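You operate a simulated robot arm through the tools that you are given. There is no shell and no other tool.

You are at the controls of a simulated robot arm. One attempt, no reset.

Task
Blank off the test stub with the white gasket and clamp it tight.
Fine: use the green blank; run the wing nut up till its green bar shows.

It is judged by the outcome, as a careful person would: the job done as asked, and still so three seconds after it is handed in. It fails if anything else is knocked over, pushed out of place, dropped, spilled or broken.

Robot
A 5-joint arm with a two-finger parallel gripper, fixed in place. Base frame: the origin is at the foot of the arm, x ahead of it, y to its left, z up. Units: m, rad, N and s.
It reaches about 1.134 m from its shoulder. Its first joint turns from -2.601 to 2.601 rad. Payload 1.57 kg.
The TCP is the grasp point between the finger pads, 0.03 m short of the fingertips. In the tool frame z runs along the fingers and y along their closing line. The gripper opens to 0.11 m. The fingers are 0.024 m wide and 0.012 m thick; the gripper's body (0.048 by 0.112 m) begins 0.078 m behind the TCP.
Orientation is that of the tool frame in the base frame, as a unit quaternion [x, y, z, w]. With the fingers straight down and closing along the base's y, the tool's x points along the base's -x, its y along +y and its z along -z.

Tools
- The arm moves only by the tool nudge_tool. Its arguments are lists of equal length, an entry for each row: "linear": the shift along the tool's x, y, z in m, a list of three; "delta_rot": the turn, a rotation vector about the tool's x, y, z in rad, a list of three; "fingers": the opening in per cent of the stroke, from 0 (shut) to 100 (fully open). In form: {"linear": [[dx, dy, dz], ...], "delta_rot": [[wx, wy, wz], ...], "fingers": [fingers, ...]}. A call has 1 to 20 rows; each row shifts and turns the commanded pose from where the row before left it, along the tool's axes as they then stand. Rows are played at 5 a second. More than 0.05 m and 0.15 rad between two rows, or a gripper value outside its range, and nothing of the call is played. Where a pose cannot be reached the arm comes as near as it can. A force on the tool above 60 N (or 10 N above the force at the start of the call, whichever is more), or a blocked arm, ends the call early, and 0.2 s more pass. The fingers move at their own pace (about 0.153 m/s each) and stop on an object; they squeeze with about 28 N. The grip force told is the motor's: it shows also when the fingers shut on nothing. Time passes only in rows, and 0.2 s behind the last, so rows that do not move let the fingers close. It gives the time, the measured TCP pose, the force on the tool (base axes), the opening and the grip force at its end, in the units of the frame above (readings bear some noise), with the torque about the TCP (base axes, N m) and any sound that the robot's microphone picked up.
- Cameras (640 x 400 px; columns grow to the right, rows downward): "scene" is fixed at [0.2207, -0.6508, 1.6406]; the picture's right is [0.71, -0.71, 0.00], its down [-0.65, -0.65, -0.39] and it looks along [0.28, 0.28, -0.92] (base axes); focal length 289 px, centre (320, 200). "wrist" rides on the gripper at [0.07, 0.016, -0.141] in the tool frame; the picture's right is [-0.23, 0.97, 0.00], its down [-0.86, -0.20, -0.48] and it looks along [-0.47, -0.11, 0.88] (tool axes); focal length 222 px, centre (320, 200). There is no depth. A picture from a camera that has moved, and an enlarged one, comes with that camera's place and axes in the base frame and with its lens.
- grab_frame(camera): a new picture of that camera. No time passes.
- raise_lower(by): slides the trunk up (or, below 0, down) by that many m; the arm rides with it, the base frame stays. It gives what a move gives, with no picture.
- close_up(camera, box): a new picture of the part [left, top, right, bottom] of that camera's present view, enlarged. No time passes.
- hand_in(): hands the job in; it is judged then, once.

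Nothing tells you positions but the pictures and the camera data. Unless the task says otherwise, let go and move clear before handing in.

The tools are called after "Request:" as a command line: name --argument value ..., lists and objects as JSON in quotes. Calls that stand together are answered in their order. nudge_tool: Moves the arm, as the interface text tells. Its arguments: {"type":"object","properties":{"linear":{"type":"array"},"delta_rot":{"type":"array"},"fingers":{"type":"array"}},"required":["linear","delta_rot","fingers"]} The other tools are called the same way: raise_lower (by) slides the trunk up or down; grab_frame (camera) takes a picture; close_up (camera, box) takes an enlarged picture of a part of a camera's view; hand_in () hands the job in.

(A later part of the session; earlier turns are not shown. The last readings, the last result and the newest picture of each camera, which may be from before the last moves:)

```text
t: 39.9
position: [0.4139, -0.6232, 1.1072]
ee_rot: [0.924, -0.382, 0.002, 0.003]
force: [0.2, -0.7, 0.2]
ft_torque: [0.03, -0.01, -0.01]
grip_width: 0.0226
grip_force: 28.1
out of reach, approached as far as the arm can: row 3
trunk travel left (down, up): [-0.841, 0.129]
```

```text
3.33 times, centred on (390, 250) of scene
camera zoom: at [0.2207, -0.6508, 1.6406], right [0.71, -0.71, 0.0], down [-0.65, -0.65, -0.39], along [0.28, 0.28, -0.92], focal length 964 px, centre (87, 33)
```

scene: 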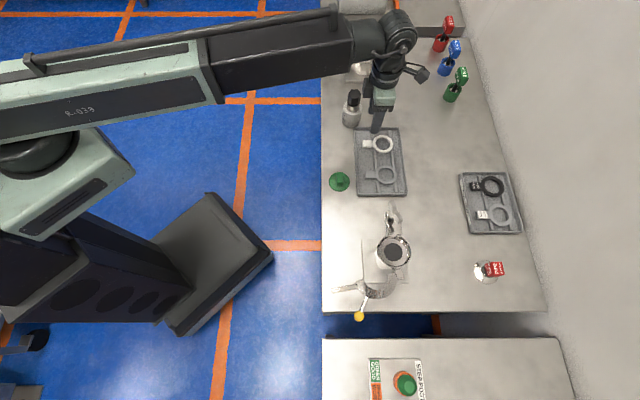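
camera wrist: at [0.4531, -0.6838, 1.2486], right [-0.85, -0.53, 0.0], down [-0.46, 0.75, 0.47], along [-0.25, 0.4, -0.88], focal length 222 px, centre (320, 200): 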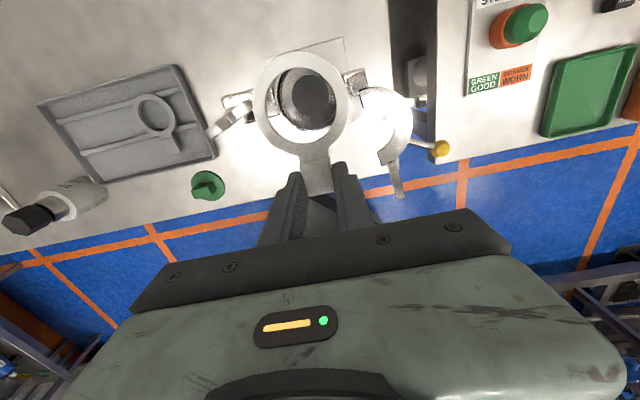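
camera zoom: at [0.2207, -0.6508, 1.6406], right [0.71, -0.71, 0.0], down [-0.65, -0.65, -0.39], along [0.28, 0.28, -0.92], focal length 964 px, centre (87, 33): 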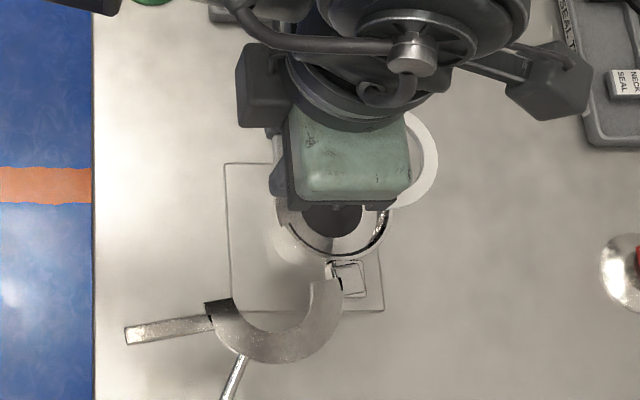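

The ring and the stub bore are within a few millimetres of each other. I'll correct the offset and come down part of the way to check again.

Request:
nudge_tool --linear '[[-0.002, 0.0015, 0], [0, 0, 0]]' --delta_rot '[[0, 0, 0], [0, 0, 0]]' --fingers '[10, 10]'

Request:
raise_lower --by -0.085

Request:
close_up --camera "wrist" --box '[220, 20, 420, 180]'

Request:
close_up --camera "scene" --box '[330, 190, 450, 310]'

```text
t: 40.5
position: [0.4113, -0.6237, 1.108]
ee_rot: [0.924, -0.382, 0.001, 0.004]
force: [-0.6, -0.7, -1.1]
ft_torque: [-0.01, 0.01, 0.0]
grip_width: 0.0221
grip_force: 28.4
trunk travel left (down, up): [-0.841, 0.129]
```

```text
t: 41.7
position: [0.4117, -0.6238, 1.0234]
ee_rot: [0.924, -0.382, 0.001, 0.004]
force: [-0.4, 0.1, 0.9]
ft_torque: [0.0, 0.01, 0.0]
grip_width: 0.0224
grip_force: 28.4
trunk travel left (down, up): [-0.756, 0.214]
```

```text
2.50 times, centred on (320, 100) of wrist
camera zoom: at [0.4505, -0.6832, 1.1637], right [-0.85, -0.53, 0.0], down [-0.46, 0.75, 0.47], along [-0.25, 0.4, -0.88], focal length 555 px, centre (320, 450)
```

zoom: 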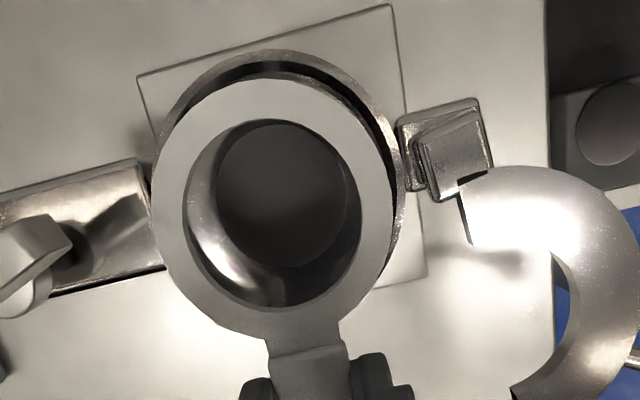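

```text
3.33 times, centred on (390, 250) of scene
camera zoom: at [0.2207, -0.6508, 1.6406], right [0.71, -0.71, 0.0], down [-0.65, -0.65, -0.39], along [0.28, 0.28, -0.92], focal length 964 px, centre (87, 33)
```

zoom: 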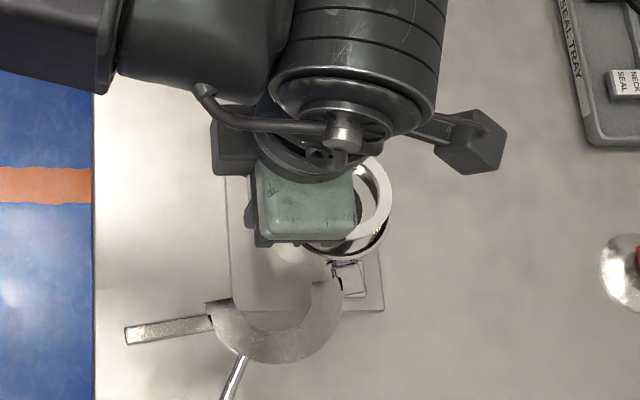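

Request:
nudge_tool --linear '[[0.001, 0.0006, 0], [0, 0, 0]]' --delta_rot '[[0, 0, 0], [0, 0, 0]]' --fingers '[10, 10]'

Request:
raise_lower --by -0.02

Request:
close_up --camera "wrist" --box '[220, 20, 420, 180]'

Request:
close_up --camera "wrist" --box '[260, 80, 400, 180]'

```text
t: 42.3
position: [0.4115, -0.6252, 1.0225]
ee_rot: [0.924, -0.382, 0.001, 0.003]
force: [0.1, -0.6, -0.3]
ft_torque: [-0.01, 0.04, -0.03]
grip_width: 0.0225
grip_force: 27.6
trunk travel left (down, up): [-0.756, 0.214]
```

```text
t: 43.0
position: [0.4121, -0.6245, 1.0025]
ee_rot: [0.924, -0.382, 0.0, 0.004]
force: [-0.2, 0.0, 0.0]
ft_torque: [-0.01, -0.03, -0.02]
grip_width: 0.0225
grip_force: 28.3
trunk travel left (down, up): [-0.736, 0.234]
```

```text
2.50 times, centred on (320, 100) of wrist
camera zoom: at [0.4508, -0.6846, 1.1436], right [-0.85, -0.53, 0.0], down [-0.46, 0.75, 0.47], along [-0.25, 0.4, -0.88], focal length 555 px, centre (320, 450)
```

zoom: 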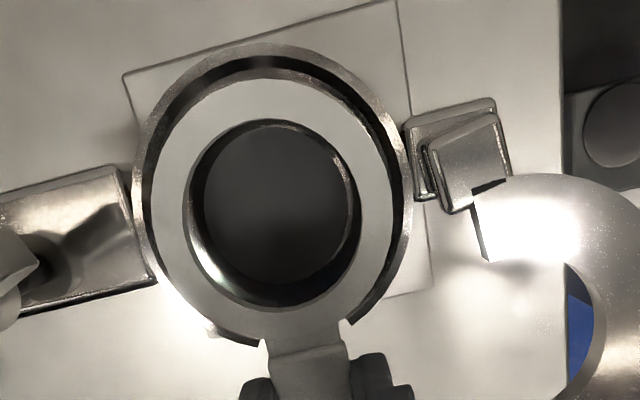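

```text
4.00 times, centred on (330, 130) of wrist
camera zoom: at [0.4508, -0.6846, 1.1436], right [-0.85, -0.53, 0.0], down [-0.46, 0.75, 0.47], along [-0.25, 0.4, -0.88], focal length 888 px, centre (280, 480)
```

zoom: 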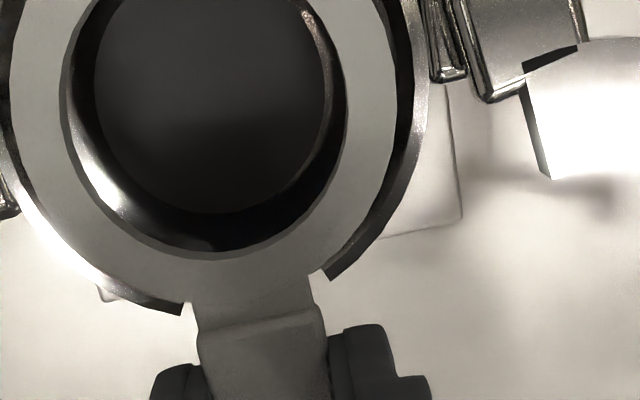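

The ring is centred in the cup and its neck lines up with the notch. I'll come down in small steps until it seats.

Request:
raise_lower --by -0.01

Request:
close_up --camera "wrist" --box '[220, 20, 420, 180]'

```text
t: 43.6
position: [0.4126, -0.6254, 0.9931]
ee_rot: [0.924, -0.382, 0.002, 0.003]
force: [-0.5, 0.0, 0.8]
ft_torque: [0.03, 0.01, 0.0]
grip_width: 0.0224
grip_force: 28.2
trunk travel left (down, up): [-0.726, 0.244]
```

```text
2.50 times, centred on (320, 100) of wrist
camera zoom: at [0.4508, -0.6846, 1.1336], right [-0.85, -0.53, 0.0], down [-0.46, 0.75, 0.47], along [-0.25, 0.4, -0.88], focal length 555 px, centre (320, 450)
```

zoom: 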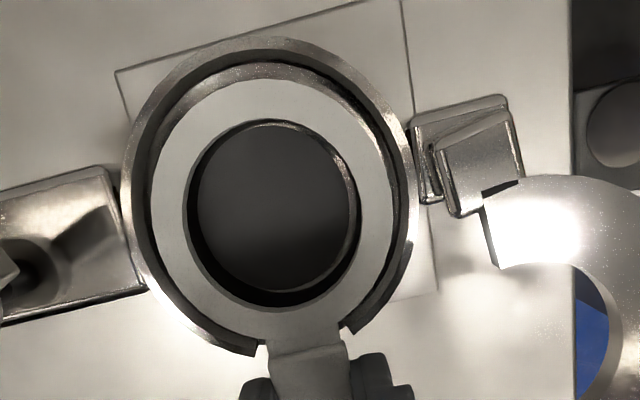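

Request:
raise_lower --by -0.004

Request:
close_up --camera "wrist" --box '[220, 20, 420, 180]'

```text
t: 44.1
position: [0.4122, -0.6258, 0.9894]
ee_rot: [0.924, -0.381, 0.001, 0.004]
force: [0.2, 0.2, 0.6]
ft_torque: [-0.02, -0.03, -0.01]
grip_width: 0.022
grip_force: 27.7
trunk travel left (down, up): [-0.722, 0.248]
```

```text
2.50 times, centred on (320, 100) of wrist
camera zoom: at [0.4509, -0.6846, 1.1296], right [-0.85, -0.53, 0.0], down [-0.46, 0.75, 0.47], along [-0.25, 0.4, -0.88], focal length 555 px, centre (320, 450)
```

zoom: 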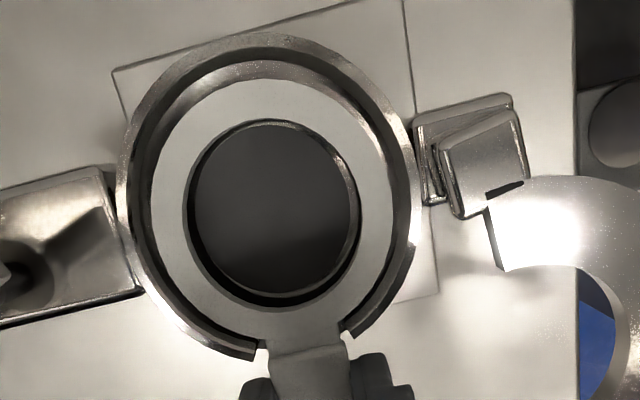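

Request:
raise_lower --by -0.003

Request:
close_up --camera "wrist" --box '[220, 20, 420, 180]'

```text
t: 44.6
position: [0.4131, -0.6244, 0.9856]
ee_rot: [0.925, -0.381, 0.002, 0.002]
force: [1.0, -0.9, -1.3]
ft_torque: [-0.03, 0.01, -0.01]
grip_width: 0.0223
grip_force: 28.1
trunk travel left (down, up): [-0.719, 0.251]
```

```text
2.50 times, centred on (320, 100) of wrist
camera zoom: at [0.4509, -0.6846, 1.1266], right [-0.85, -0.53, 0.0], down [-0.46, 0.75, 0.47], along [-0.25, 0.4, -0.88], focal length 555 px, centre (320, 450)
```

zoom: 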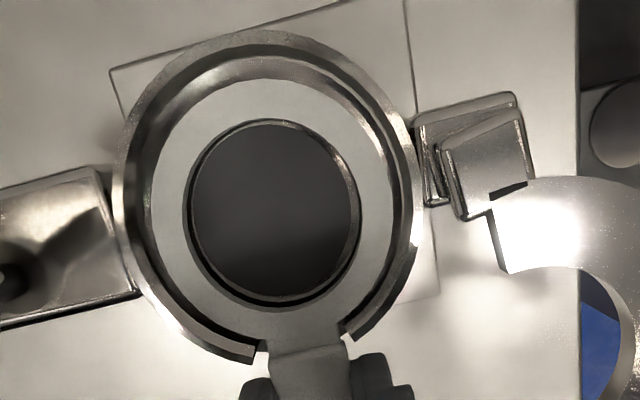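

Request:
raise_lower --by -0.002

Request:
raise_lower --by -0.002

Request:
close_up --camera "wrist" --box '[220, 20, 420, 180]'

```text
t: 45.1
position: [0.4121, -0.625, 0.9834]
ee_rot: [0.924, -0.382, 0.001, 0.004]
force: [0.7, -0.6, 0.6]
ft_torque: [-0.05, 0.02, -0.03]
grip_width: 0.0223
grip_force: 27.8
trunk travel left (down, up): [-0.717, 0.253]
```

```text
t: 45.7
position: [0.4119, -0.6252, 0.9827]
ee_rot: [0.924, -0.381, 0.001, 0.004]
force: [1.1, -1.6, 6.3]
ft_torque: [-0.2, -0.35, -0.04]
grip_width: 0.0221
grip_force: 28.3
trunk travel left (down, up): [-0.715, 0.255]
```

```text
2.50 times, centred on (320, 100) of wrist
camera zoom: at [0.4507, -0.6844, 1.1231], right [-0.85, -0.53, 0.0], down [-0.47, 0.75, 0.47], along [-0.25, 0.4, -0.88], focal length 555 px, centre (320, 450)
```

zoom: 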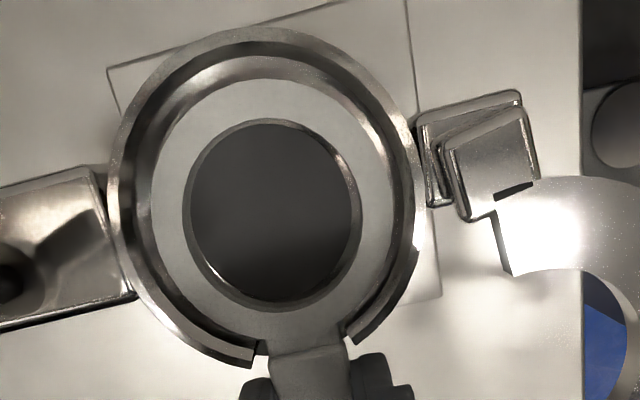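

The gasket is seated: there was light contact at TCP z ≈ 0.983 and it is centred on the bore. I'll release it, rise and look.

Request:
nudge_tool --linear '[[0, 0, 0], [0, 0, 0], [0, 0, 0]]' --delta_rot '[[0, 0, 0], [0, 0, 0], [0, 0, 0]]' --fingers '[25, 35, 40]'

Request:
raise_lower --by 0.125

Request:
grab_frame --camera "wrist"

Request:
close_up --camera "wrist" --box '[220, 20, 420, 180]'

```text
t: 46.5
position: [0.4115, -0.6245, 0.9818]
ee_rot: [0.924, -0.382, 0.001, 0.003]
force: [-0.1, 0.0, 1.1]
ft_torque: [0.01, 0.01, 0.03]
grip_width: 0.0439
grip_force: 0.0
trunk travel left (down, up): [-0.715, 0.255]
```

```text
t: 48.0
position: [0.4114, -0.626, 1.1068]
ee_rot: [0.924, -0.381, 0.001, 0.004]
force: [-0.2, 0.8, -0.3]
ft_torque: [-0.02, 0.01, -0.03]
grip_width: 0.044
grip_force: 0.0
trunk travel left (down, up): [-0.84, 0.13]
```

```text
taken
camera wrist: at [0.4509, -0.6847, 1.2476], right [-0.85, -0.53, 0.0], down [-0.46, 0.75, 0.47], along [-0.25, 0.4, -0.88], focal length 222 px, centre (320, 200)
```

wrist: 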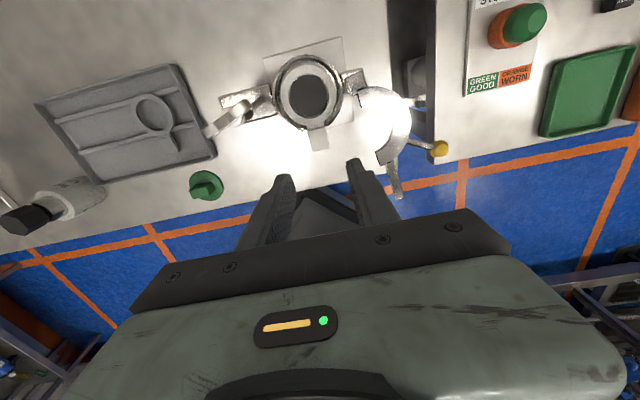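

```text
2.50 times, centred on (320, 100) of wrist
camera zoom: at [0.4509, -0.6847, 1.2476], right [-0.85, -0.53, 0.0], down [-0.46, 0.75, 0.47], along [-0.25, 0.4, -0.88], focal length 555 px, centre (320, 450)
```

zoom: 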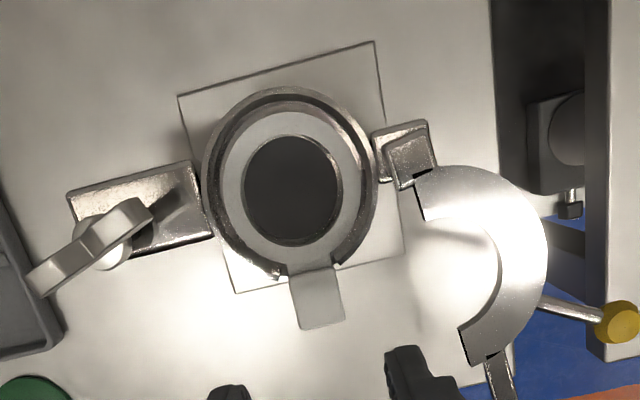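

The gasket lies in the cup with its tab through the notch. Next I'll turn the tool 90° so the fingers close across the green blank's handle bar and go above the blank.

Request:
nudge_tool --linear '[[0, 0, 0], [0, 0, 0], [0, 0, 0], [0, 0, 0], [0, 0, 0], [0, 0, 0], [0, 0, 0], [0, 0, 0], [0, 0, 0], [0, 0, 0], [0, 0, 0], [0.0403, -0.0095, 0], [0.0403, -0.0095, 0], [0.0403, -0.0095, 0], [0.0403, -0.0095, 0], [0.0403, -0.0095, 0], [0.0403, -0.0095, 0], [0, 0, 0]]' --delta_rot '[[0, 0, -0.1428], [0, 0, -0.1428], [0, 0, -0.1428], [0, 0, -0.1428], [0, 0, -0.1428], [0, 0, -0.1428], [0, 0, -0.1428], [0, 0, -0.1428], [0, 0, -0.1428], [0, 0, -0.1428], [0, 0, -0.1428], [0, 0, 0], [0, 0, 0], [0, 0, 0], [0, 0, 0], [0, 0, 0], [0, 0, 0], [0, 0, 0]]' --fingers '[50, 50, 50, 50, 50, 50, 50, 50, 50, 50, 50, 50, 50, 50, 50, 50, 50, 50]'

Request:
grab_frame --camera "wrist"

Request:
close_up --camera "scene" --box '[320, 140, 440, 300]'

```text
t: 51.8
position: [0.5439, -0.4142, 1.1078]
ee_rot: [0.924, 0.382, -0.001, 0.003]
force: [0.1, 0.3, -0.6]
ft_torque: [-0.02, 0.04, 0.02]
grip_width: 0.0549
grip_force: 0.0
trunk travel left (down, up): [-0.84, 0.13]
```

```text
taken
camera wrist: at [0.6058, -0.3748, 1.247], right [0.53, -0.85, 0.01], down [-0.75, -0.46, 0.48], along [-0.41, -0.26, -0.88], focal length 222 px, centre (320, 200)
```

wrist: 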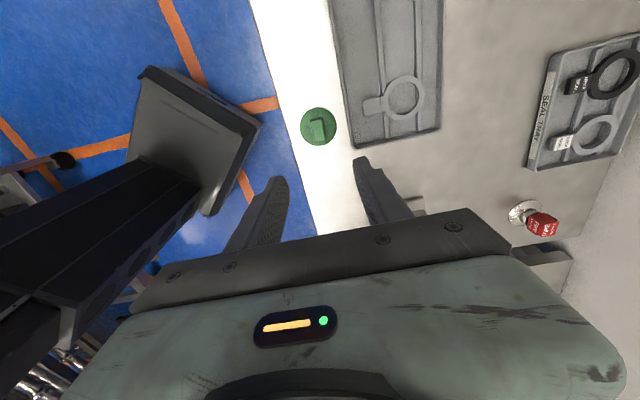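

```text
2.50 times, centred on (380, 220) of scene
camera zoom: at [0.2207, -0.6508, 1.6406], right [0.71, -0.71, 0.0], down [-0.65, -0.65, -0.39], along [0.28, 0.28, -0.92], focal length 723 px, centre (170, 150)
```

zoom: 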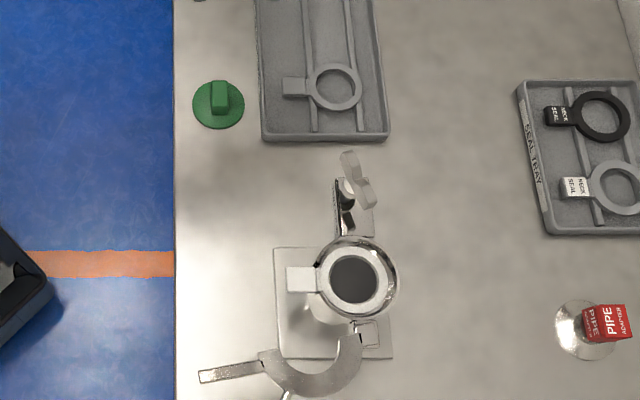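

Request:
raise_lower --by -0.12

Request:
close_up --camera "wrist" --box '[220, 60, 420, 220]'

```text
t: 53.3
position: [0.5444, -0.4144, 0.9856]
ee_rot: [0.924, 0.383, -0.002, 0.003]
force: [0.0, 0.3, -1.1]
ft_torque: [0.01, 0.0, 0.01]
grip_width: 0.055
grip_force: 0.1
trunk travel left (down, up): [-0.72, 0.25]
```

```text
2.50 times, centred on (320, 140) of wrist
camera zoom: at [0.6056, -0.3752, 1.127], right [0.53, -0.85, 0.01], down [-0.75, -0.46, 0.48], along [-0.41, -0.26, -0.88], focal length 555 px, centre (320, 350)
```

zoom: 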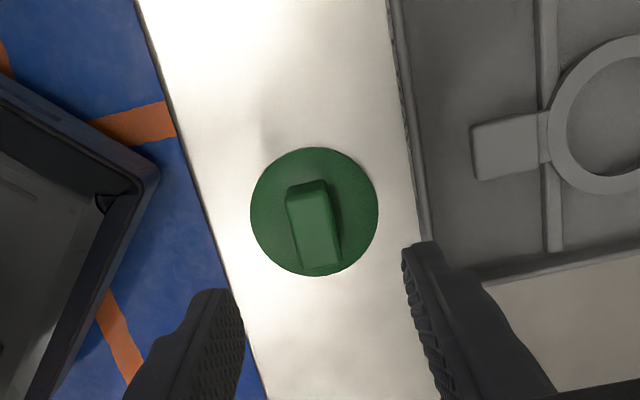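

Request:
nudge_tool --linear '[[0.001, -0.0024, 0], [0, 0, 0]]' --delta_rot '[[0, 0, 0], [0, 0, 0]]' --fingers '[50, 50]'

Request:
raise_lower --by -0.08

Request:
close_up --camera "wrist" --box '[220, 60, 420, 220]'

Request:
close_up --camera "scene" --box '[320, 150, 400, 210]'

```text
t: 53.9
position: [0.5433, -0.4107, 0.9874]
ee_rot: [0.924, 0.384, -0.002, 0.002]
force: [0.3, -0.2, 0.0]
ft_torque: [-0.02, 0.04, 0.01]
grip_width: 0.0549
grip_force: 0.0
trunk travel left (down, up): [-0.72, 0.25]
```

```text
t: 55.1
position: [0.5429, -0.411, 0.9066]
ee_rot: [0.923, 0.384, -0.001, 0.003]
force: [0.6, 0.2, -0.3]
ft_torque: [0.01, 0.0, 0.02]
grip_width: 0.0552
grip_force: 0.0
trunk travel left (down, up): [-0.64, 0.33]
```

```text
2.50 times, centred on (320, 140) of wrist
camera zoom: at [0.6045, -0.3721, 1.047], right [0.53, -0.85, 0.01], down [-0.75, -0.46, 0.48], along [-0.41, -0.26, -0.88], focal length 555 px, centre (320, 350)
```

zoom: 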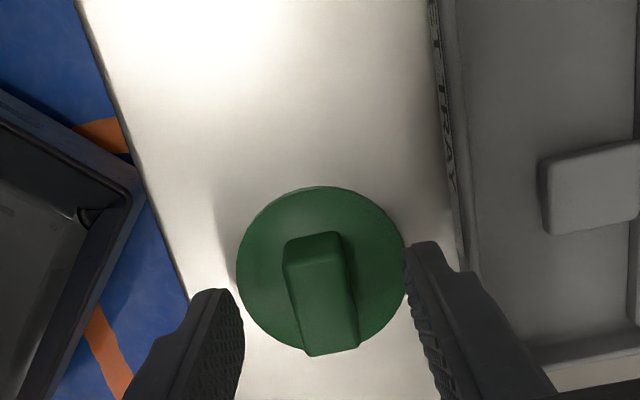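

```text
6.67 times, centred on (360, 180) of scene
camera zoom: at [0.2207, -0.6508, 1.6406], right [0.71, -0.71, 0.0], down [-0.65, -0.65, -0.39], along [0.28, 0.28, -0.92], focal length 1928 px, centre (53, 333)
```

zoom: 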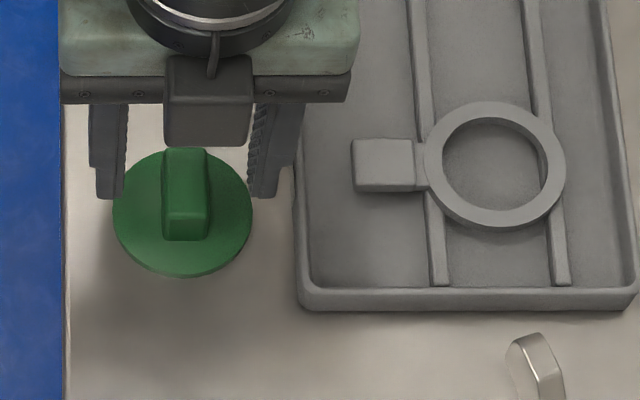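

Request:
raise_lower --by -0.01

Request:
close_up --camera "wrist" --box '[240, 90, 400, 220]'

Request:
close_up --camera "scene" --box '[320, 150, 400, 210]'

```text
t: 55.7
position: [0.543, -0.4115, 0.8952]
ee_rot: [0.923, 0.384, -0.001, 0.003]
force: [0.2, 1.1, 0.5]
ft_torque: [0.0, 0.0, -0.02]
grip_width: 0.0549
grip_force: 0.0
trunk travel left (down, up): [-0.63, 0.34]
```

```text
3.08 times, centred on (320, 155) of wrist
camera zoom: at [0.6045, -0.3721, 1.0369], right [0.53, -0.85, 0.01], down [-0.75, -0.46, 0.48], along [-0.41, -0.26, -0.88], focal length 684 px, centre (320, 338)
```

zoom: 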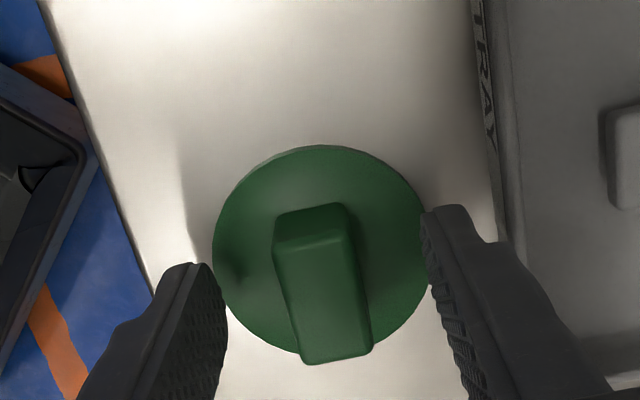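

```text
6.67 times, centred on (360, 180) of scene
camera zoom: at [0.2207, -0.6508, 1.6406], right [0.71, -0.71, 0.0], down [-0.65, -0.65, -0.39], along [0.28, 0.28, -0.92], focal length 1928 px, centre (53, 333)
```

zoom: 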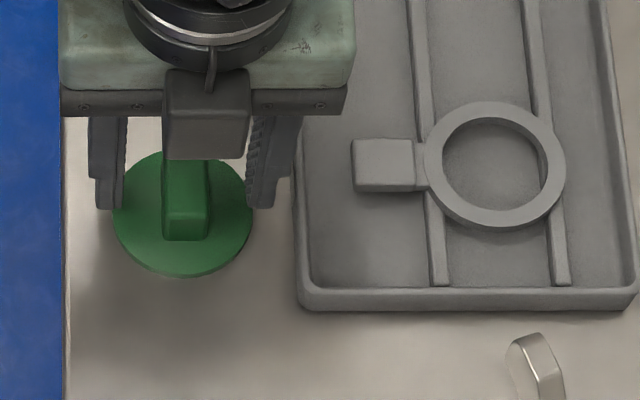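

The bar is centred between the fingers, so I'll close on it and lift.

Request:
nudge_tool --linear '[[0, 0, 0], [0, 0, 0], [0, 0, 0], [0, 0, 0]]' --delta_rot '[[0, 0, 0], [0, 0, 0], [0, 0, 0], [0, 0, 0]]' --fingers '[35, 22, 10, 5]'

Request:
raise_lower --by 0.03

Request:
close_up --camera "wrist" --box '[220, 60, 420, 220]'

Request:
close_up --camera "scene" --box '[320, 130, 400, 190]'

```text
t: 56.7
position: [0.5422, -0.4127, 0.8971]
ee_rot: [0.924, 0.383, -0.002, 0.003]
force: [-0.3, -0.1, 0.8]
ft_torque: [0.06, 0.04, 0.0]
grip_width: 0.0194
grip_force: 28.3
trunk travel left (down, up): [-0.63, 0.34]
```

```text
t: 57.4
position: [0.5428, -0.4114, 0.9278]
ee_rot: [0.924, 0.383, -0.002, 0.004]
force: [1.1, 1.1, -0.9]
ft_torque: [0.02, 0.02, 0.01]
grip_width: 0.0193
grip_force: 27.2
trunk travel left (down, up): [-0.66, 0.31]
```

```text
2.50 times, centred on (320, 140) of wrist
camera zoom: at [0.6047, -0.3722, 1.0669], right [0.53, -0.85, 0.01], down [-0.75, -0.46, 0.48], along [-0.41, -0.26, -0.88], focal length 555 px, centre (320, 350)
```

zoom: 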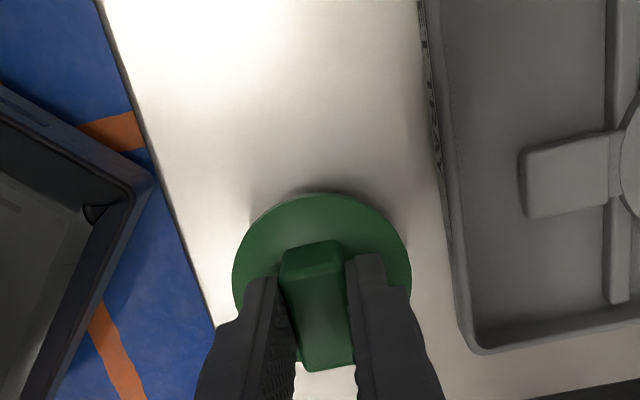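

```text
6.67 times, centred on (360, 160) of scene
camera zoom: at [0.2207, -0.6508, 1.6406], right [0.71, -0.71, 0.0], down [-0.65, -0.65, -0.39], along [0.28, 0.28, -0.92], focal length 1928 px, centre (53, 467)
```

zoom: 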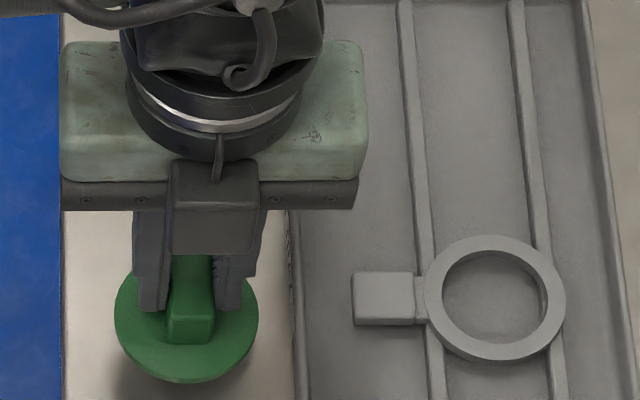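

Request:
raise_lower --by 0.18

Request:
nudge_tool --linear '[[-0.0406, 0.01943, 0], [-0.0406, 0.01943, 0], [-0.0406, 0.01943, 0], [-0.0406, 0.01943, 0], [-0.0406, 0.01943, 0], [-0.0406, 0.01943, 0], [0, 0, 0], [0, 0, 0]]' --delta_rot '[[0, 0, 0], [0, 0, 0], [0, 0, 0], [0, 0, 0], [0, 0, 0], [0, 0, 0], [0, 0, 0], [0, 0, 0]]' --fingers '[5, 5, 5, 5, 5, 5, 5, 5]'

Request:
grab_frame --camera "wrist"

Request:
close_up --camera "wrist" --box '[220, 60, 420, 220]'

Request:
close_up --camera "scene" --box '[330, 190, 450, 310]'

```text
t: 59.4
position: [0.5432, -0.4104, 1.1063]
ee_rot: [0.923, 0.384, -0.002, 0.003]
force: [-0.3, 0.8, -1.2]
ft_torque: [-0.04, 0.0, 0.0]
grip_width: 0.0194
grip_force: 28.5
trunk travel left (down, up): [-0.84, 0.13]
```

```text
t: 61.2
position: [0.4528, -0.6666, 1.1072]
ee_rot: [0.924, 0.383, -0.002, 0.004]
force: [-0.4, 0.3, -0.9]
ft_torque: [-0.04, 0.0, 0.03]
grip_width: 0.0194
grip_force: 28.3
out of reach, approached as far as the arm can: row 5
trunk travel left (down, up): [-0.84, 0.13]
```

```text
taken
camera wrist: at [0.5138, -0.6268, 1.247], right [0.53, -0.85, 0.01], down [-0.75, -0.46, 0.48], along [-0.41, -0.26, -0.88], focal length 222 px, centre (320, 200)
```

wrist: 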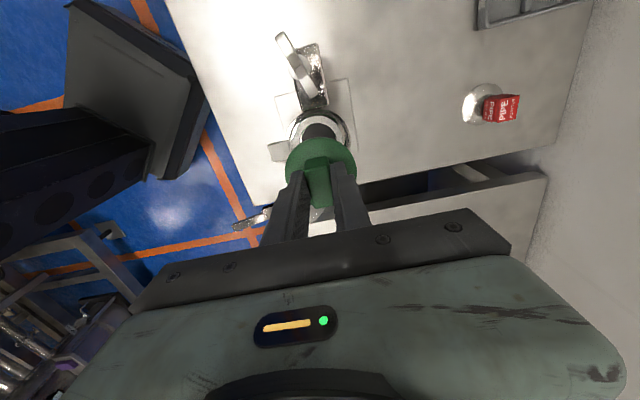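

```text
2.50 times, centred on (320, 140) of wrist
camera zoom: at [0.5138, -0.6268, 1.247], right [0.53, -0.85, 0.01], down [-0.75, -0.46, 0.48], along [-0.41, -0.26, -0.88], focal length 555 px, centre (320, 350)
```

zoom: 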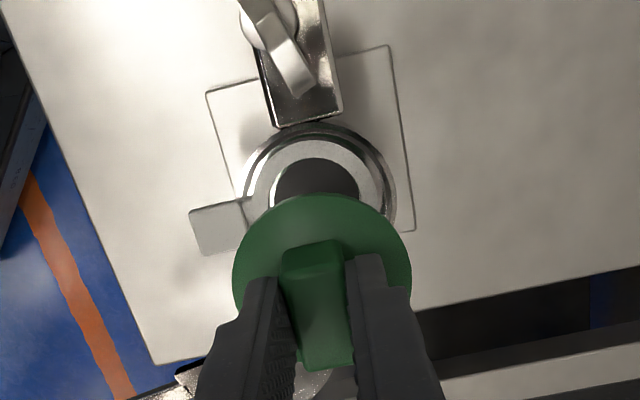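

```text
3.33 times, centred on (390, 250) of scene
camera zoom: at [0.2207, -0.6508, 1.6406], right [0.71, -0.71, 0.0], down [-0.65, -0.65, -0.39], along [0.28, 0.28, -0.92], focal length 964 px, centre (87, 33)
```

zoom: 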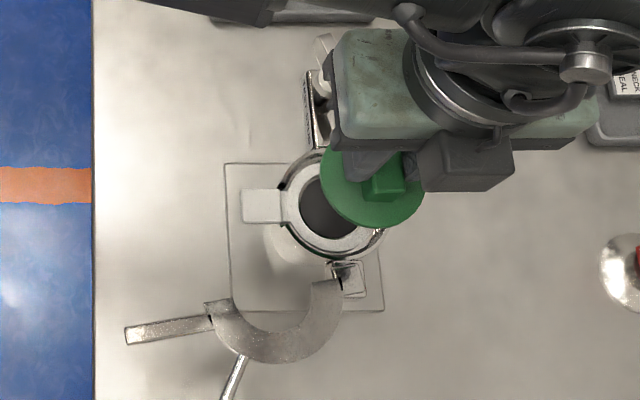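

Request:
raise_lower --by -0.06

Request:
close_up --camera "wrist" --box '[240, 80, 400, 200]'

Request:
close_up --camera "scene" --box '[350, 210, 430, 280]'

```text
t: 62.2
position: [0.4523, -0.6658, 1.0467]
ee_rot: [0.924, 0.383, -0.001, 0.003]
force: [-0.2, 0.4, -1.1]
ft_torque: [-0.01, 0.02, 0.01]
grip_width: 0.0193
grip_force: 28.0
trunk travel left (down, up): [-0.78, 0.19]
```

```text
3.33 times, centred on (320, 140) of wrist
camera zoom: at [0.5138, -0.6268, 1.1869], right [0.53, -0.85, 0.01], down [-0.75, -0.46, 0.48], along [-0.41, -0.26, -0.88], focal length 740 px, centre (320, 400)
```

zoom: 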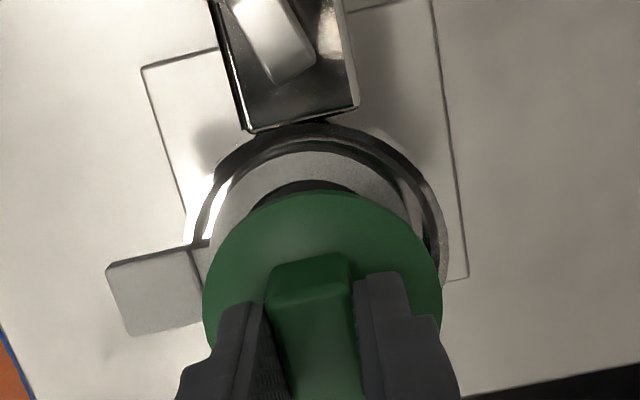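

```text
5.71 times, centred on (390, 245) of scene
camera zoom: at [0.2207, -0.6508, 1.6406], right [0.71, -0.71, 0.0], down [-0.65, -0.65, -0.39], along [0.28, 0.28, -0.92], focal length 1653 px, centre (-80, -57)
```

zoom: 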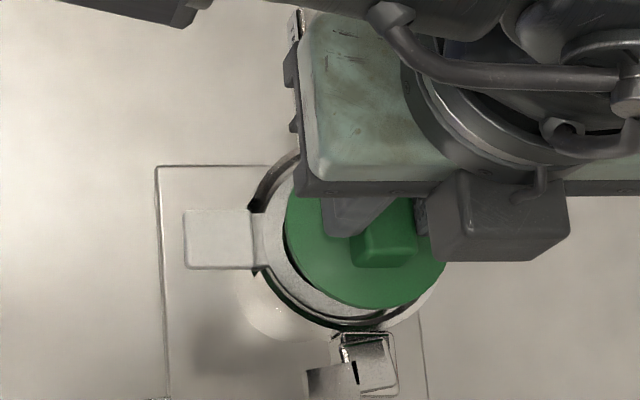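

Request:
nudge_tool --linear '[[0.0035, -0.0008, 0], [0, 0, 0]]' --delta_rot '[[0, 0, 0], [0, 0, 0]]' --fingers '[5, 5]'

Request:
raise_lower --by -0.022

Request:
close_up --camera "wrist" --box '[240, 80, 400, 200]'

Request:
close_up --camera "scene" --box '[350, 210, 430, 280]'

```text
t: 62.8
position: [0.4538, -0.6629, 1.0467]
ee_rot: [0.924, 0.383, -0.002, 0.004]
force: [-0.2, -0.6, -0.8]
ft_torque: [0.04, 0.0, 0.03]
grip_width: 0.0194
grip_force: 27.5
trunk travel left (down, up): [-0.78, 0.19]
```

```text
t: 63.5
position: [0.4544, -0.6622, 1.0248]
ee_rot: [0.924, 0.383, -0.002, 0.003]
force: [-0.1, 0.2, -0.6]
ft_torque: [-0.02, -0.04, 0.04]
grip_width: 0.019
grip_force: 27.8
trunk travel left (down, up): [-0.758, 0.212]
```

```text
3.33 times, centred on (320, 140) of wrist
camera zoom: at [0.5154, -0.6235, 1.1649], right [0.53, -0.85, 0.01], down [-0.75, -0.46, 0.48], along [-0.41, -0.26, -0.88], focal length 740 px, centre (320, 400)
```

zoom: 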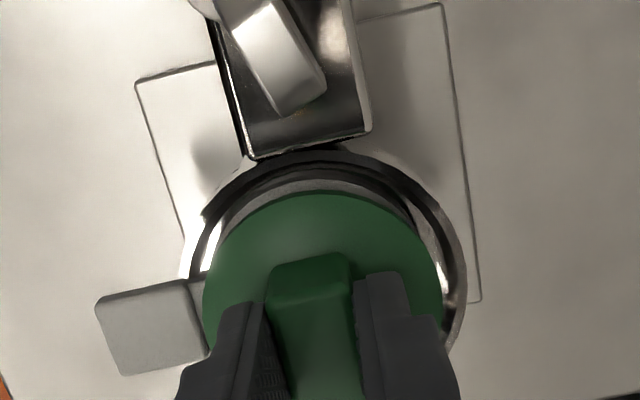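

```text
5.71 times, centred on (390, 245) of scene
camera zoom: at [0.2207, -0.6508, 1.6406], right [0.71, -0.71, 0.0], down [-0.65, -0.65, -0.39], along [0.28, 0.28, -0.92], focal length 1653 px, centre (-80, -57)
```

zoom: 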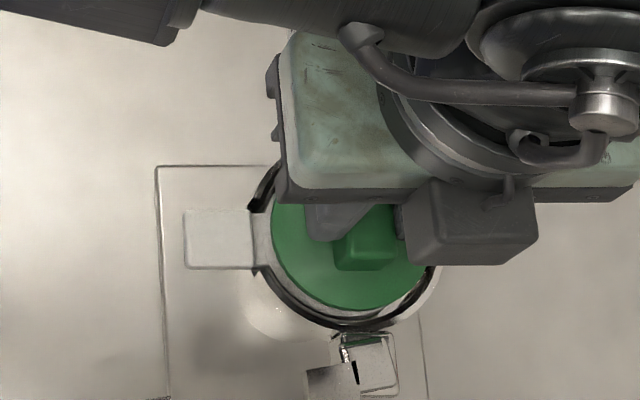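

Request:
nudge_tool --linear '[[0.0008, 0.0002, 0], [0, 0, 0]]' --delta_rot '[[0, 0, 0], [0, 0, 0]]' --fingers '[5, 5]'

Request:
raise_lower --by -0.008

Request:
close_up --camera "wrist" --box '[240, 80, 400, 200]'

Request:
close_up --camera "scene" --box '[350, 210, 430, 280]'

```text
t: 64.1
position: [0.4553, -0.6619, 1.0257]
ee_rot: [0.924, 0.383, -0.001, 0.003]
force: [-0.5, -0.7, -1.2]
ft_torque: [-0.02, -0.02, -0.01]
grip_width: 0.0192
grip_force: 27.6
trunk travel left (down, up): [-0.758, 0.212]
```

```text
t: 64.7
position: [0.4541, -0.6616, 1.0158]
ee_rot: [0.923, 0.384, -0.002, 0.004]
force: [-0.3, 0.0, -0.8]
ft_torque: [-0.01, -0.02, -0.02]
grip_width: 0.0194
grip_force: 28.0
trunk travel left (down, up): [-0.75, 0.22]
```

```text
3.33 times, centred on (320, 140) of wrist
camera zoom: at [0.5158, -0.6229, 1.1569], right [0.53, -0.85, 0.01], down [-0.75, -0.46, 0.48], along [-0.41, -0.26, -0.88], focal length 740 px, centre (320, 400)
```

zoom: 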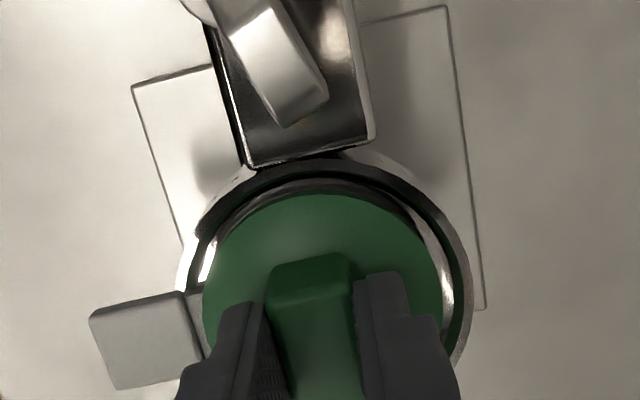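

```text
5.71 times, centred on (390, 245) of scene
camera zoom: at [0.2207, -0.6508, 1.6406], right [0.71, -0.71, 0.0], down [-0.65, -0.65, -0.39], along [0.28, 0.28, -0.92], focal length 1653 px, centre (-80, -57)
```

zoom: 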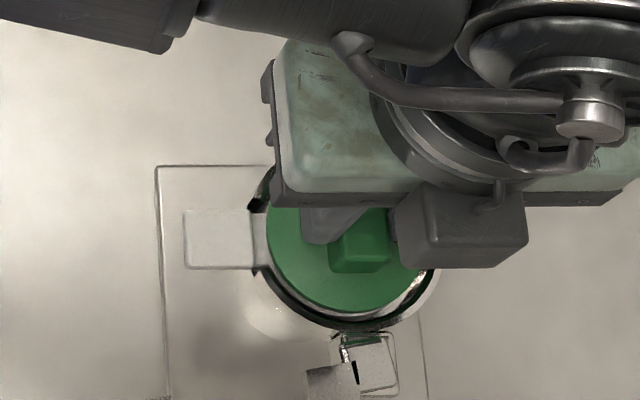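

Request:
raise_lower --by -0.004

Request:
close_up --camera "wrist" --box '[240, 80, 400, 200]'

```text
t: 65.2
position: [0.4546, -0.6623, 1.0133]
ee_rot: [0.924, 0.383, -0.002, 0.003]
force: [1.3, -1.2, 1.3]
ft_torque: [-0.01, 0.03, -0.01]
grip_width: 0.0192
grip_force: 28.3
trunk travel left (down, up): [-0.746, 0.224]
```

```text
3.33 times, centred on (320, 140) of wrist
camera zoom: at [0.5157, -0.6229, 1.153], right [0.53, -0.85, 0.01], down [-0.75, -0.46, 0.48], along [-0.41, -0.26, -0.88], focal length 740 px, centre (320, 400)
```

zoom: 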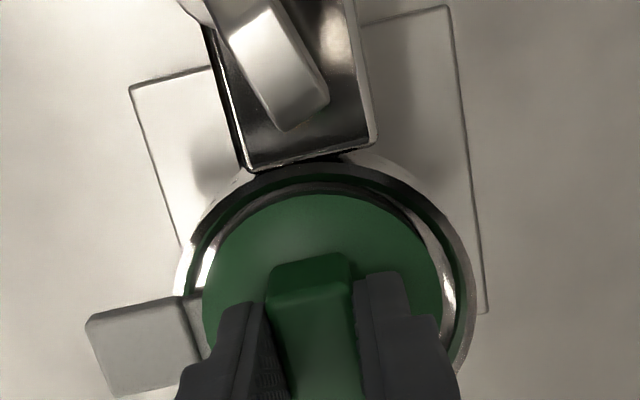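

Request:
raise_lower --by -0.002

Request:
raise_lower --by -0.002

Request:
close_up --camera "wrist" --box '[240, 80, 400, 200]'

Request:
close_up --camera "scene" --box '[350, 210, 430, 280]'

```text
t: 65.7
position: [0.454, -0.6612, 1.0121]
ee_rot: [0.924, 0.383, -0.001, 0.003]
force: [3.8, -6.4, 19.1]
ft_torque: [-0.1, -0.06, 0.05]
grip_width: 0.0194
grip_force: 27.9
trunk travel left (down, up): [-0.744, 0.226]
```

```text
t: 66.2
position: [0.4537, -0.6617, 1.0106]
ee_rot: [0.923, 0.384, -0.001, 0.004]
force: [4.1, -4.1, 17.4]
ft_torque: [-0.08, -0.07, 0.04]
grip_width: 0.0195
grip_force: 27.6
trunk travel left (down, up): [-0.742, 0.228]
```

```text
3.33 times, centred on (320, 140) of wrist
camera zoom: at [0.5154, -0.6222, 1.1496], right [0.53, -0.85, 0.01], down [-0.75, -0.46, 0.48], along [-0.41, -0.26, -0.88], focal length 740 px, centre (320, 400)
```

zoom: 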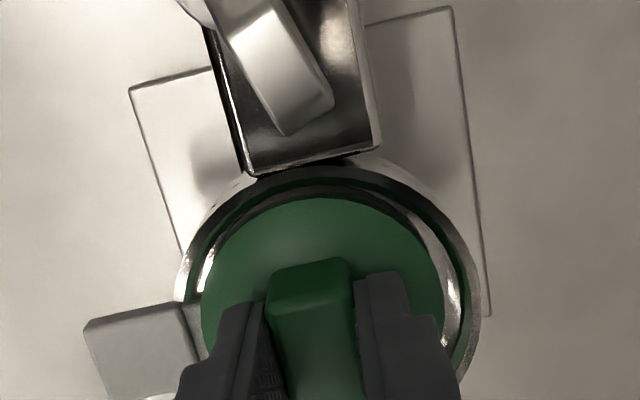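

```text
5.71 times, centred on (390, 245) of scene
camera zoom: at [0.2207, -0.6508, 1.6406], right [0.71, -0.71, 0.0], down [-0.65, -0.65, -0.39], along [0.28, 0.28, -0.92], focal length 1653 px, centre (-80, -57)
```

zoom: 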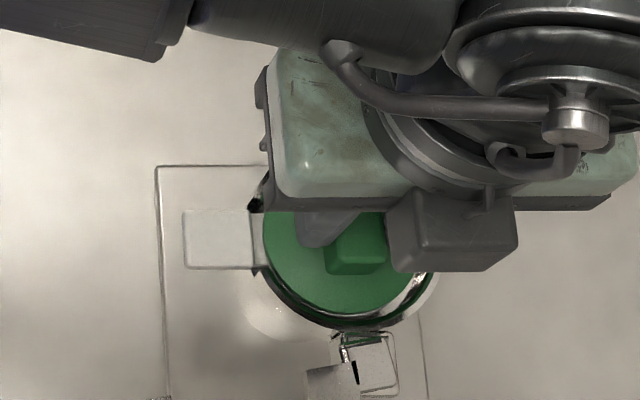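

Light contact with a sideways push suggests the disc's front edge is riding the rim. I'll lift slightly, shift 1.2 mm toward the wall and lower again.

Request:
raise_lower --by 0.003

Request:
nudge_tool --linear '[[0, 0.0012, 0], [0, 0, 0]]' --delta_rot '[[0, 0, 0], [0, 0, 0]]' --fingers '[5, 5]'

Request:
raise_lower --by -0.003

```text
t: 66.8
position: [0.4532, -0.6619, 1.0118]
ee_rot: [0.924, 0.383, -0.001, 0.003]
force: [-0.9, 0.0, -1.3]
ft_torque: [0.0, 0.01, 0.02]
grip_width: 0.0191
grip_force: 27.8
trunk travel left (down, up): [-0.745, 0.225]
```

```text
t: 67.3
position: [0.455, -0.6618, 1.012]
ee_rot: [0.924, 0.383, -0.002, 0.003]
force: [0.0, 0.2, -0.1]
ft_torque: [0.0, 0.03, 0.0]
grip_width: 0.0192
grip_force: 28.2
trunk travel left (down, up): [-0.745, 0.225]
```

```text
t: 67.9
position: [0.4547, -0.6623, 1.0087]
ee_rot: [0.924, 0.384, -0.001, 0.005]
force: [1.4, -3.6, 11.6]
ft_torque: [0.03, 0.02, 0.01]
grip_width: 0.0193
grip_force: 27.9
trunk travel left (down, up): [-0.742, 0.228]
```

Request:
raise_lower --by -0.001

Request:
close_up --camera "wrist" --box '[240, 80, 400, 200]'

Request:
close_up --camera "scene" --box '[360, 220, 420, 270]'

```text
t: 68.4
position: [0.4552, -0.6625, 1.0095]
ee_rot: [0.923, 0.384, -0.002, 0.004]
force: [4.4, -6.5, 20.4]
ft_torque: [-0.08, -0.07, 0.0]
grip_width: 0.0195
grip_force: 28.4
trunk travel left (down, up): [-0.741, 0.229]
```

```text
3.33 times, centred on (320, 140) of wrist
camera zoom: at [0.5164, -0.6233, 1.1488], right [0.53, -0.85, 0.01], down [-0.75, -0.46, 0.48], along [-0.4, -0.26, -0.88], focal length 740 px, centre (320, 400)
```

zoom: 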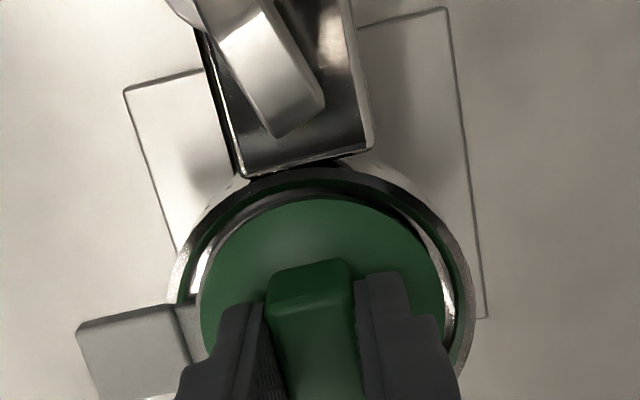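

```text
8.00 times, centred on (390, 245) of scene
camera zoom: at [0.2207, -0.6508, 1.6406], right [0.71, -0.71, 0.0], down [-0.65, -0.65, -0.39], along [0.28, 0.28, -0.92], focal length 2314 px, centre (-240, -160)
```

zoom: 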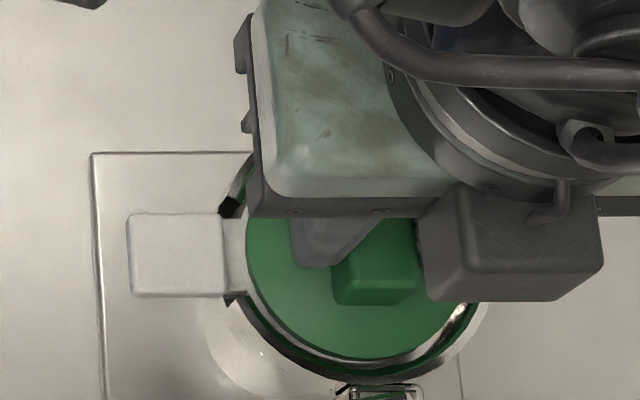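

The blank is inside the rim and resting on the gasket. I'll ease the load, release it gently and rise.

Request:
raise_lower --by 0.001

Request:
nudge_tool --linear '[[0, 0, 0], [0, 0, 0], [0, 0, 0]]' --delta_rot '[[0, 0, 0], [0, 0, 0], [0, 0, 0]]' --fingers '[22, 28, 34]'

Request:
raise_lower --by 0.11

Request:
close_up --camera "wrist" --box '[220, 40, 420, 200]'

Request:
close_up --camera "scene" --box '[350, 210, 430, 280]'

```text
t: 68.9
position: [0.4552, -0.6619, 1.0093]
ee_rot: [0.923, 0.384, -0.001, 0.003]
force: [1.1, -0.6, 3.5]
ft_torque: [0.03, 0.0, -0.02]
grip_width: 0.0191
grip_force: 27.8
trunk travel left (down, up): [-0.742, 0.228]
```

```text
t: 69.7
position: [0.4552, -0.6624, 1.0084]
ee_rot: [0.924, 0.383, -0.002, 0.004]
force: [0.4, 0.4, -0.3]
ft_torque: [0.0, 0.03, -0.01]
grip_width: 0.0376
grip_force: 0.1
trunk travel left (down, up): [-0.742, 0.228]
```

```text
t: 71.1
position: [0.4552, -0.6619, 1.1194]
ee_rot: [0.924, 0.384, -0.001, 0.003]
force: [0.2, 1.0, -0.1]
ft_torque: [0.03, -0.03, -0.02]
grip_width: 0.0374
grip_force: 0.0
trunk travel left (down, up): [-0.852, 0.118]
```

```text
2.50 times, centred on (320, 120) of wrist
camera zoom: at [0.5168, -0.6239, 1.2589], right [0.53, -0.85, 0.01], down [-0.75, -0.46, 0.48], along [-0.41, -0.26, -0.88], focal length 555 px, centre (320, 400)
```

zoom: 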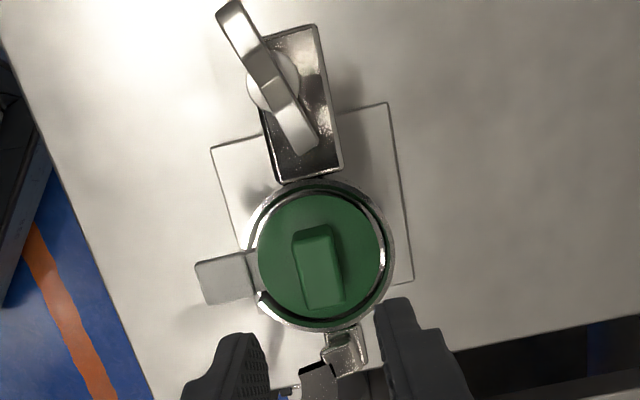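

```text
5.71 times, centred on (390, 245) of scene
camera zoom: at [0.2207, -0.6508, 1.6406], right [0.71, -0.71, 0.0], down [-0.65, -0.65, -0.39], along [0.28, 0.28, -0.92], focal length 1653 px, centre (-80, -57)
```

zoom: 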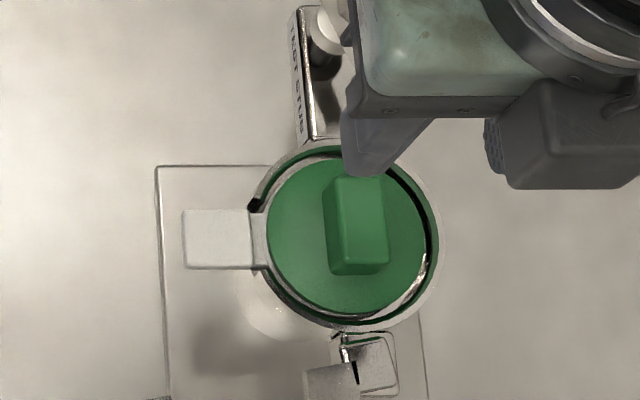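

The blank sits flat inside the rim. Before swinging the clamp I want a more sideways look at the wing nut and its clearance, so I'll tilt the tool outward from here, high above the stub.

Request:
nudge_tool --linear '[[0, 0, 0], [0, 0, 0], [0, 0, 0], [0, 0, 0], [0, 0, 0], [0, 0, 0]]' --delta_rot '[[-0.137, -0.0257, 0], [-0.137, -0.0257, 0], [-0.137, -0.0257, 0], [-0.137, -0.0257, 0], [-0.137, -0.0257, 0], [-0.137, -0.0257, 0]]' --fingers '[34, 34, 34, 34, 34, 34]'

Request:
grab_frame --camera "wrist"

```text
t: 72.5
position: [0.4542, -0.6627, 1.1987]
ee_rot: [0.843, 0.351, 0.083, 0.4]
force: [-0.8, 0.8, 0.1]
ft_torque: [0.0, -0.03, -0.01]
grip_width: 0.0375
grip_force: 0.1
out of reach, approached as far as the arm can: row 2, 3, 4, 5, 6
trunk travel left (down, up): [-0.852, 0.118]
```

```text
taken
camera wrist: at [0.4569, -0.5366, 1.2937], right [0.34, -0.57, 0.75], down [-0.94, -0.18, 0.29], along [-0.03, -0.8, -0.6], focal length 222 px, centre (320, 200)
```

wrist: 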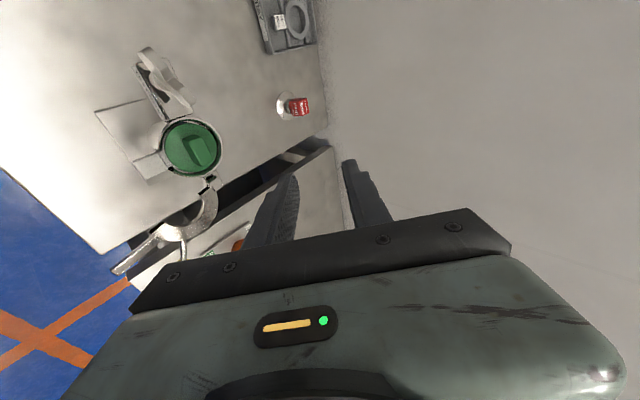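

Request:
close_up --camera "wrist" --box '[90, 30, 250, 150]'

Request:
close_up --camera "wrist" --box '[90, 100, 270, 290]'

```text
3.33 times, centred on (170, 90) of wrist
camera zoom: at [0.4569, -0.5366, 1.2937], right [0.34, -0.57, 0.75], down [-0.94, -0.18, 0.29], along [-0.03, -0.8, -0.6], focal length 740 px, centre (820, 567)
```

zoom: 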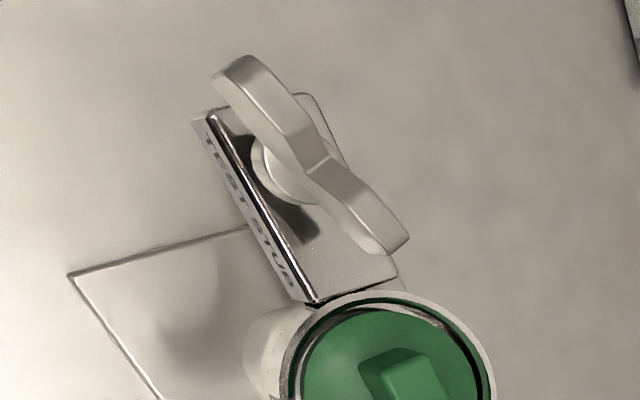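

```text
2.11 times, centred on (180, 195) of wrist
camera zoom: at [0.4569, -0.5366, 1.2937], right [0.34, -0.57, 0.75], down [-0.94, -0.18, 0.29], along [-0.03, -0.8, -0.6], focal length 468 px, centre (615, 210)
```

zoom: 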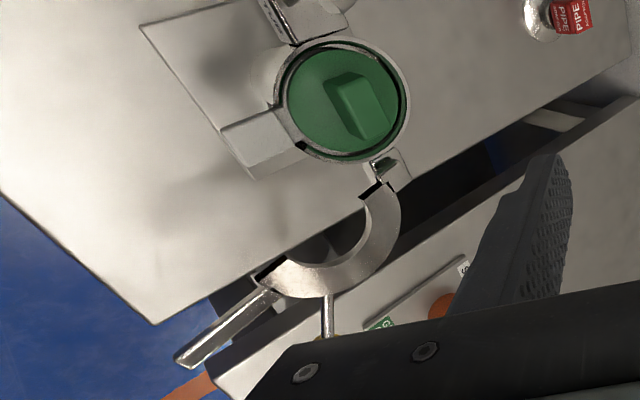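

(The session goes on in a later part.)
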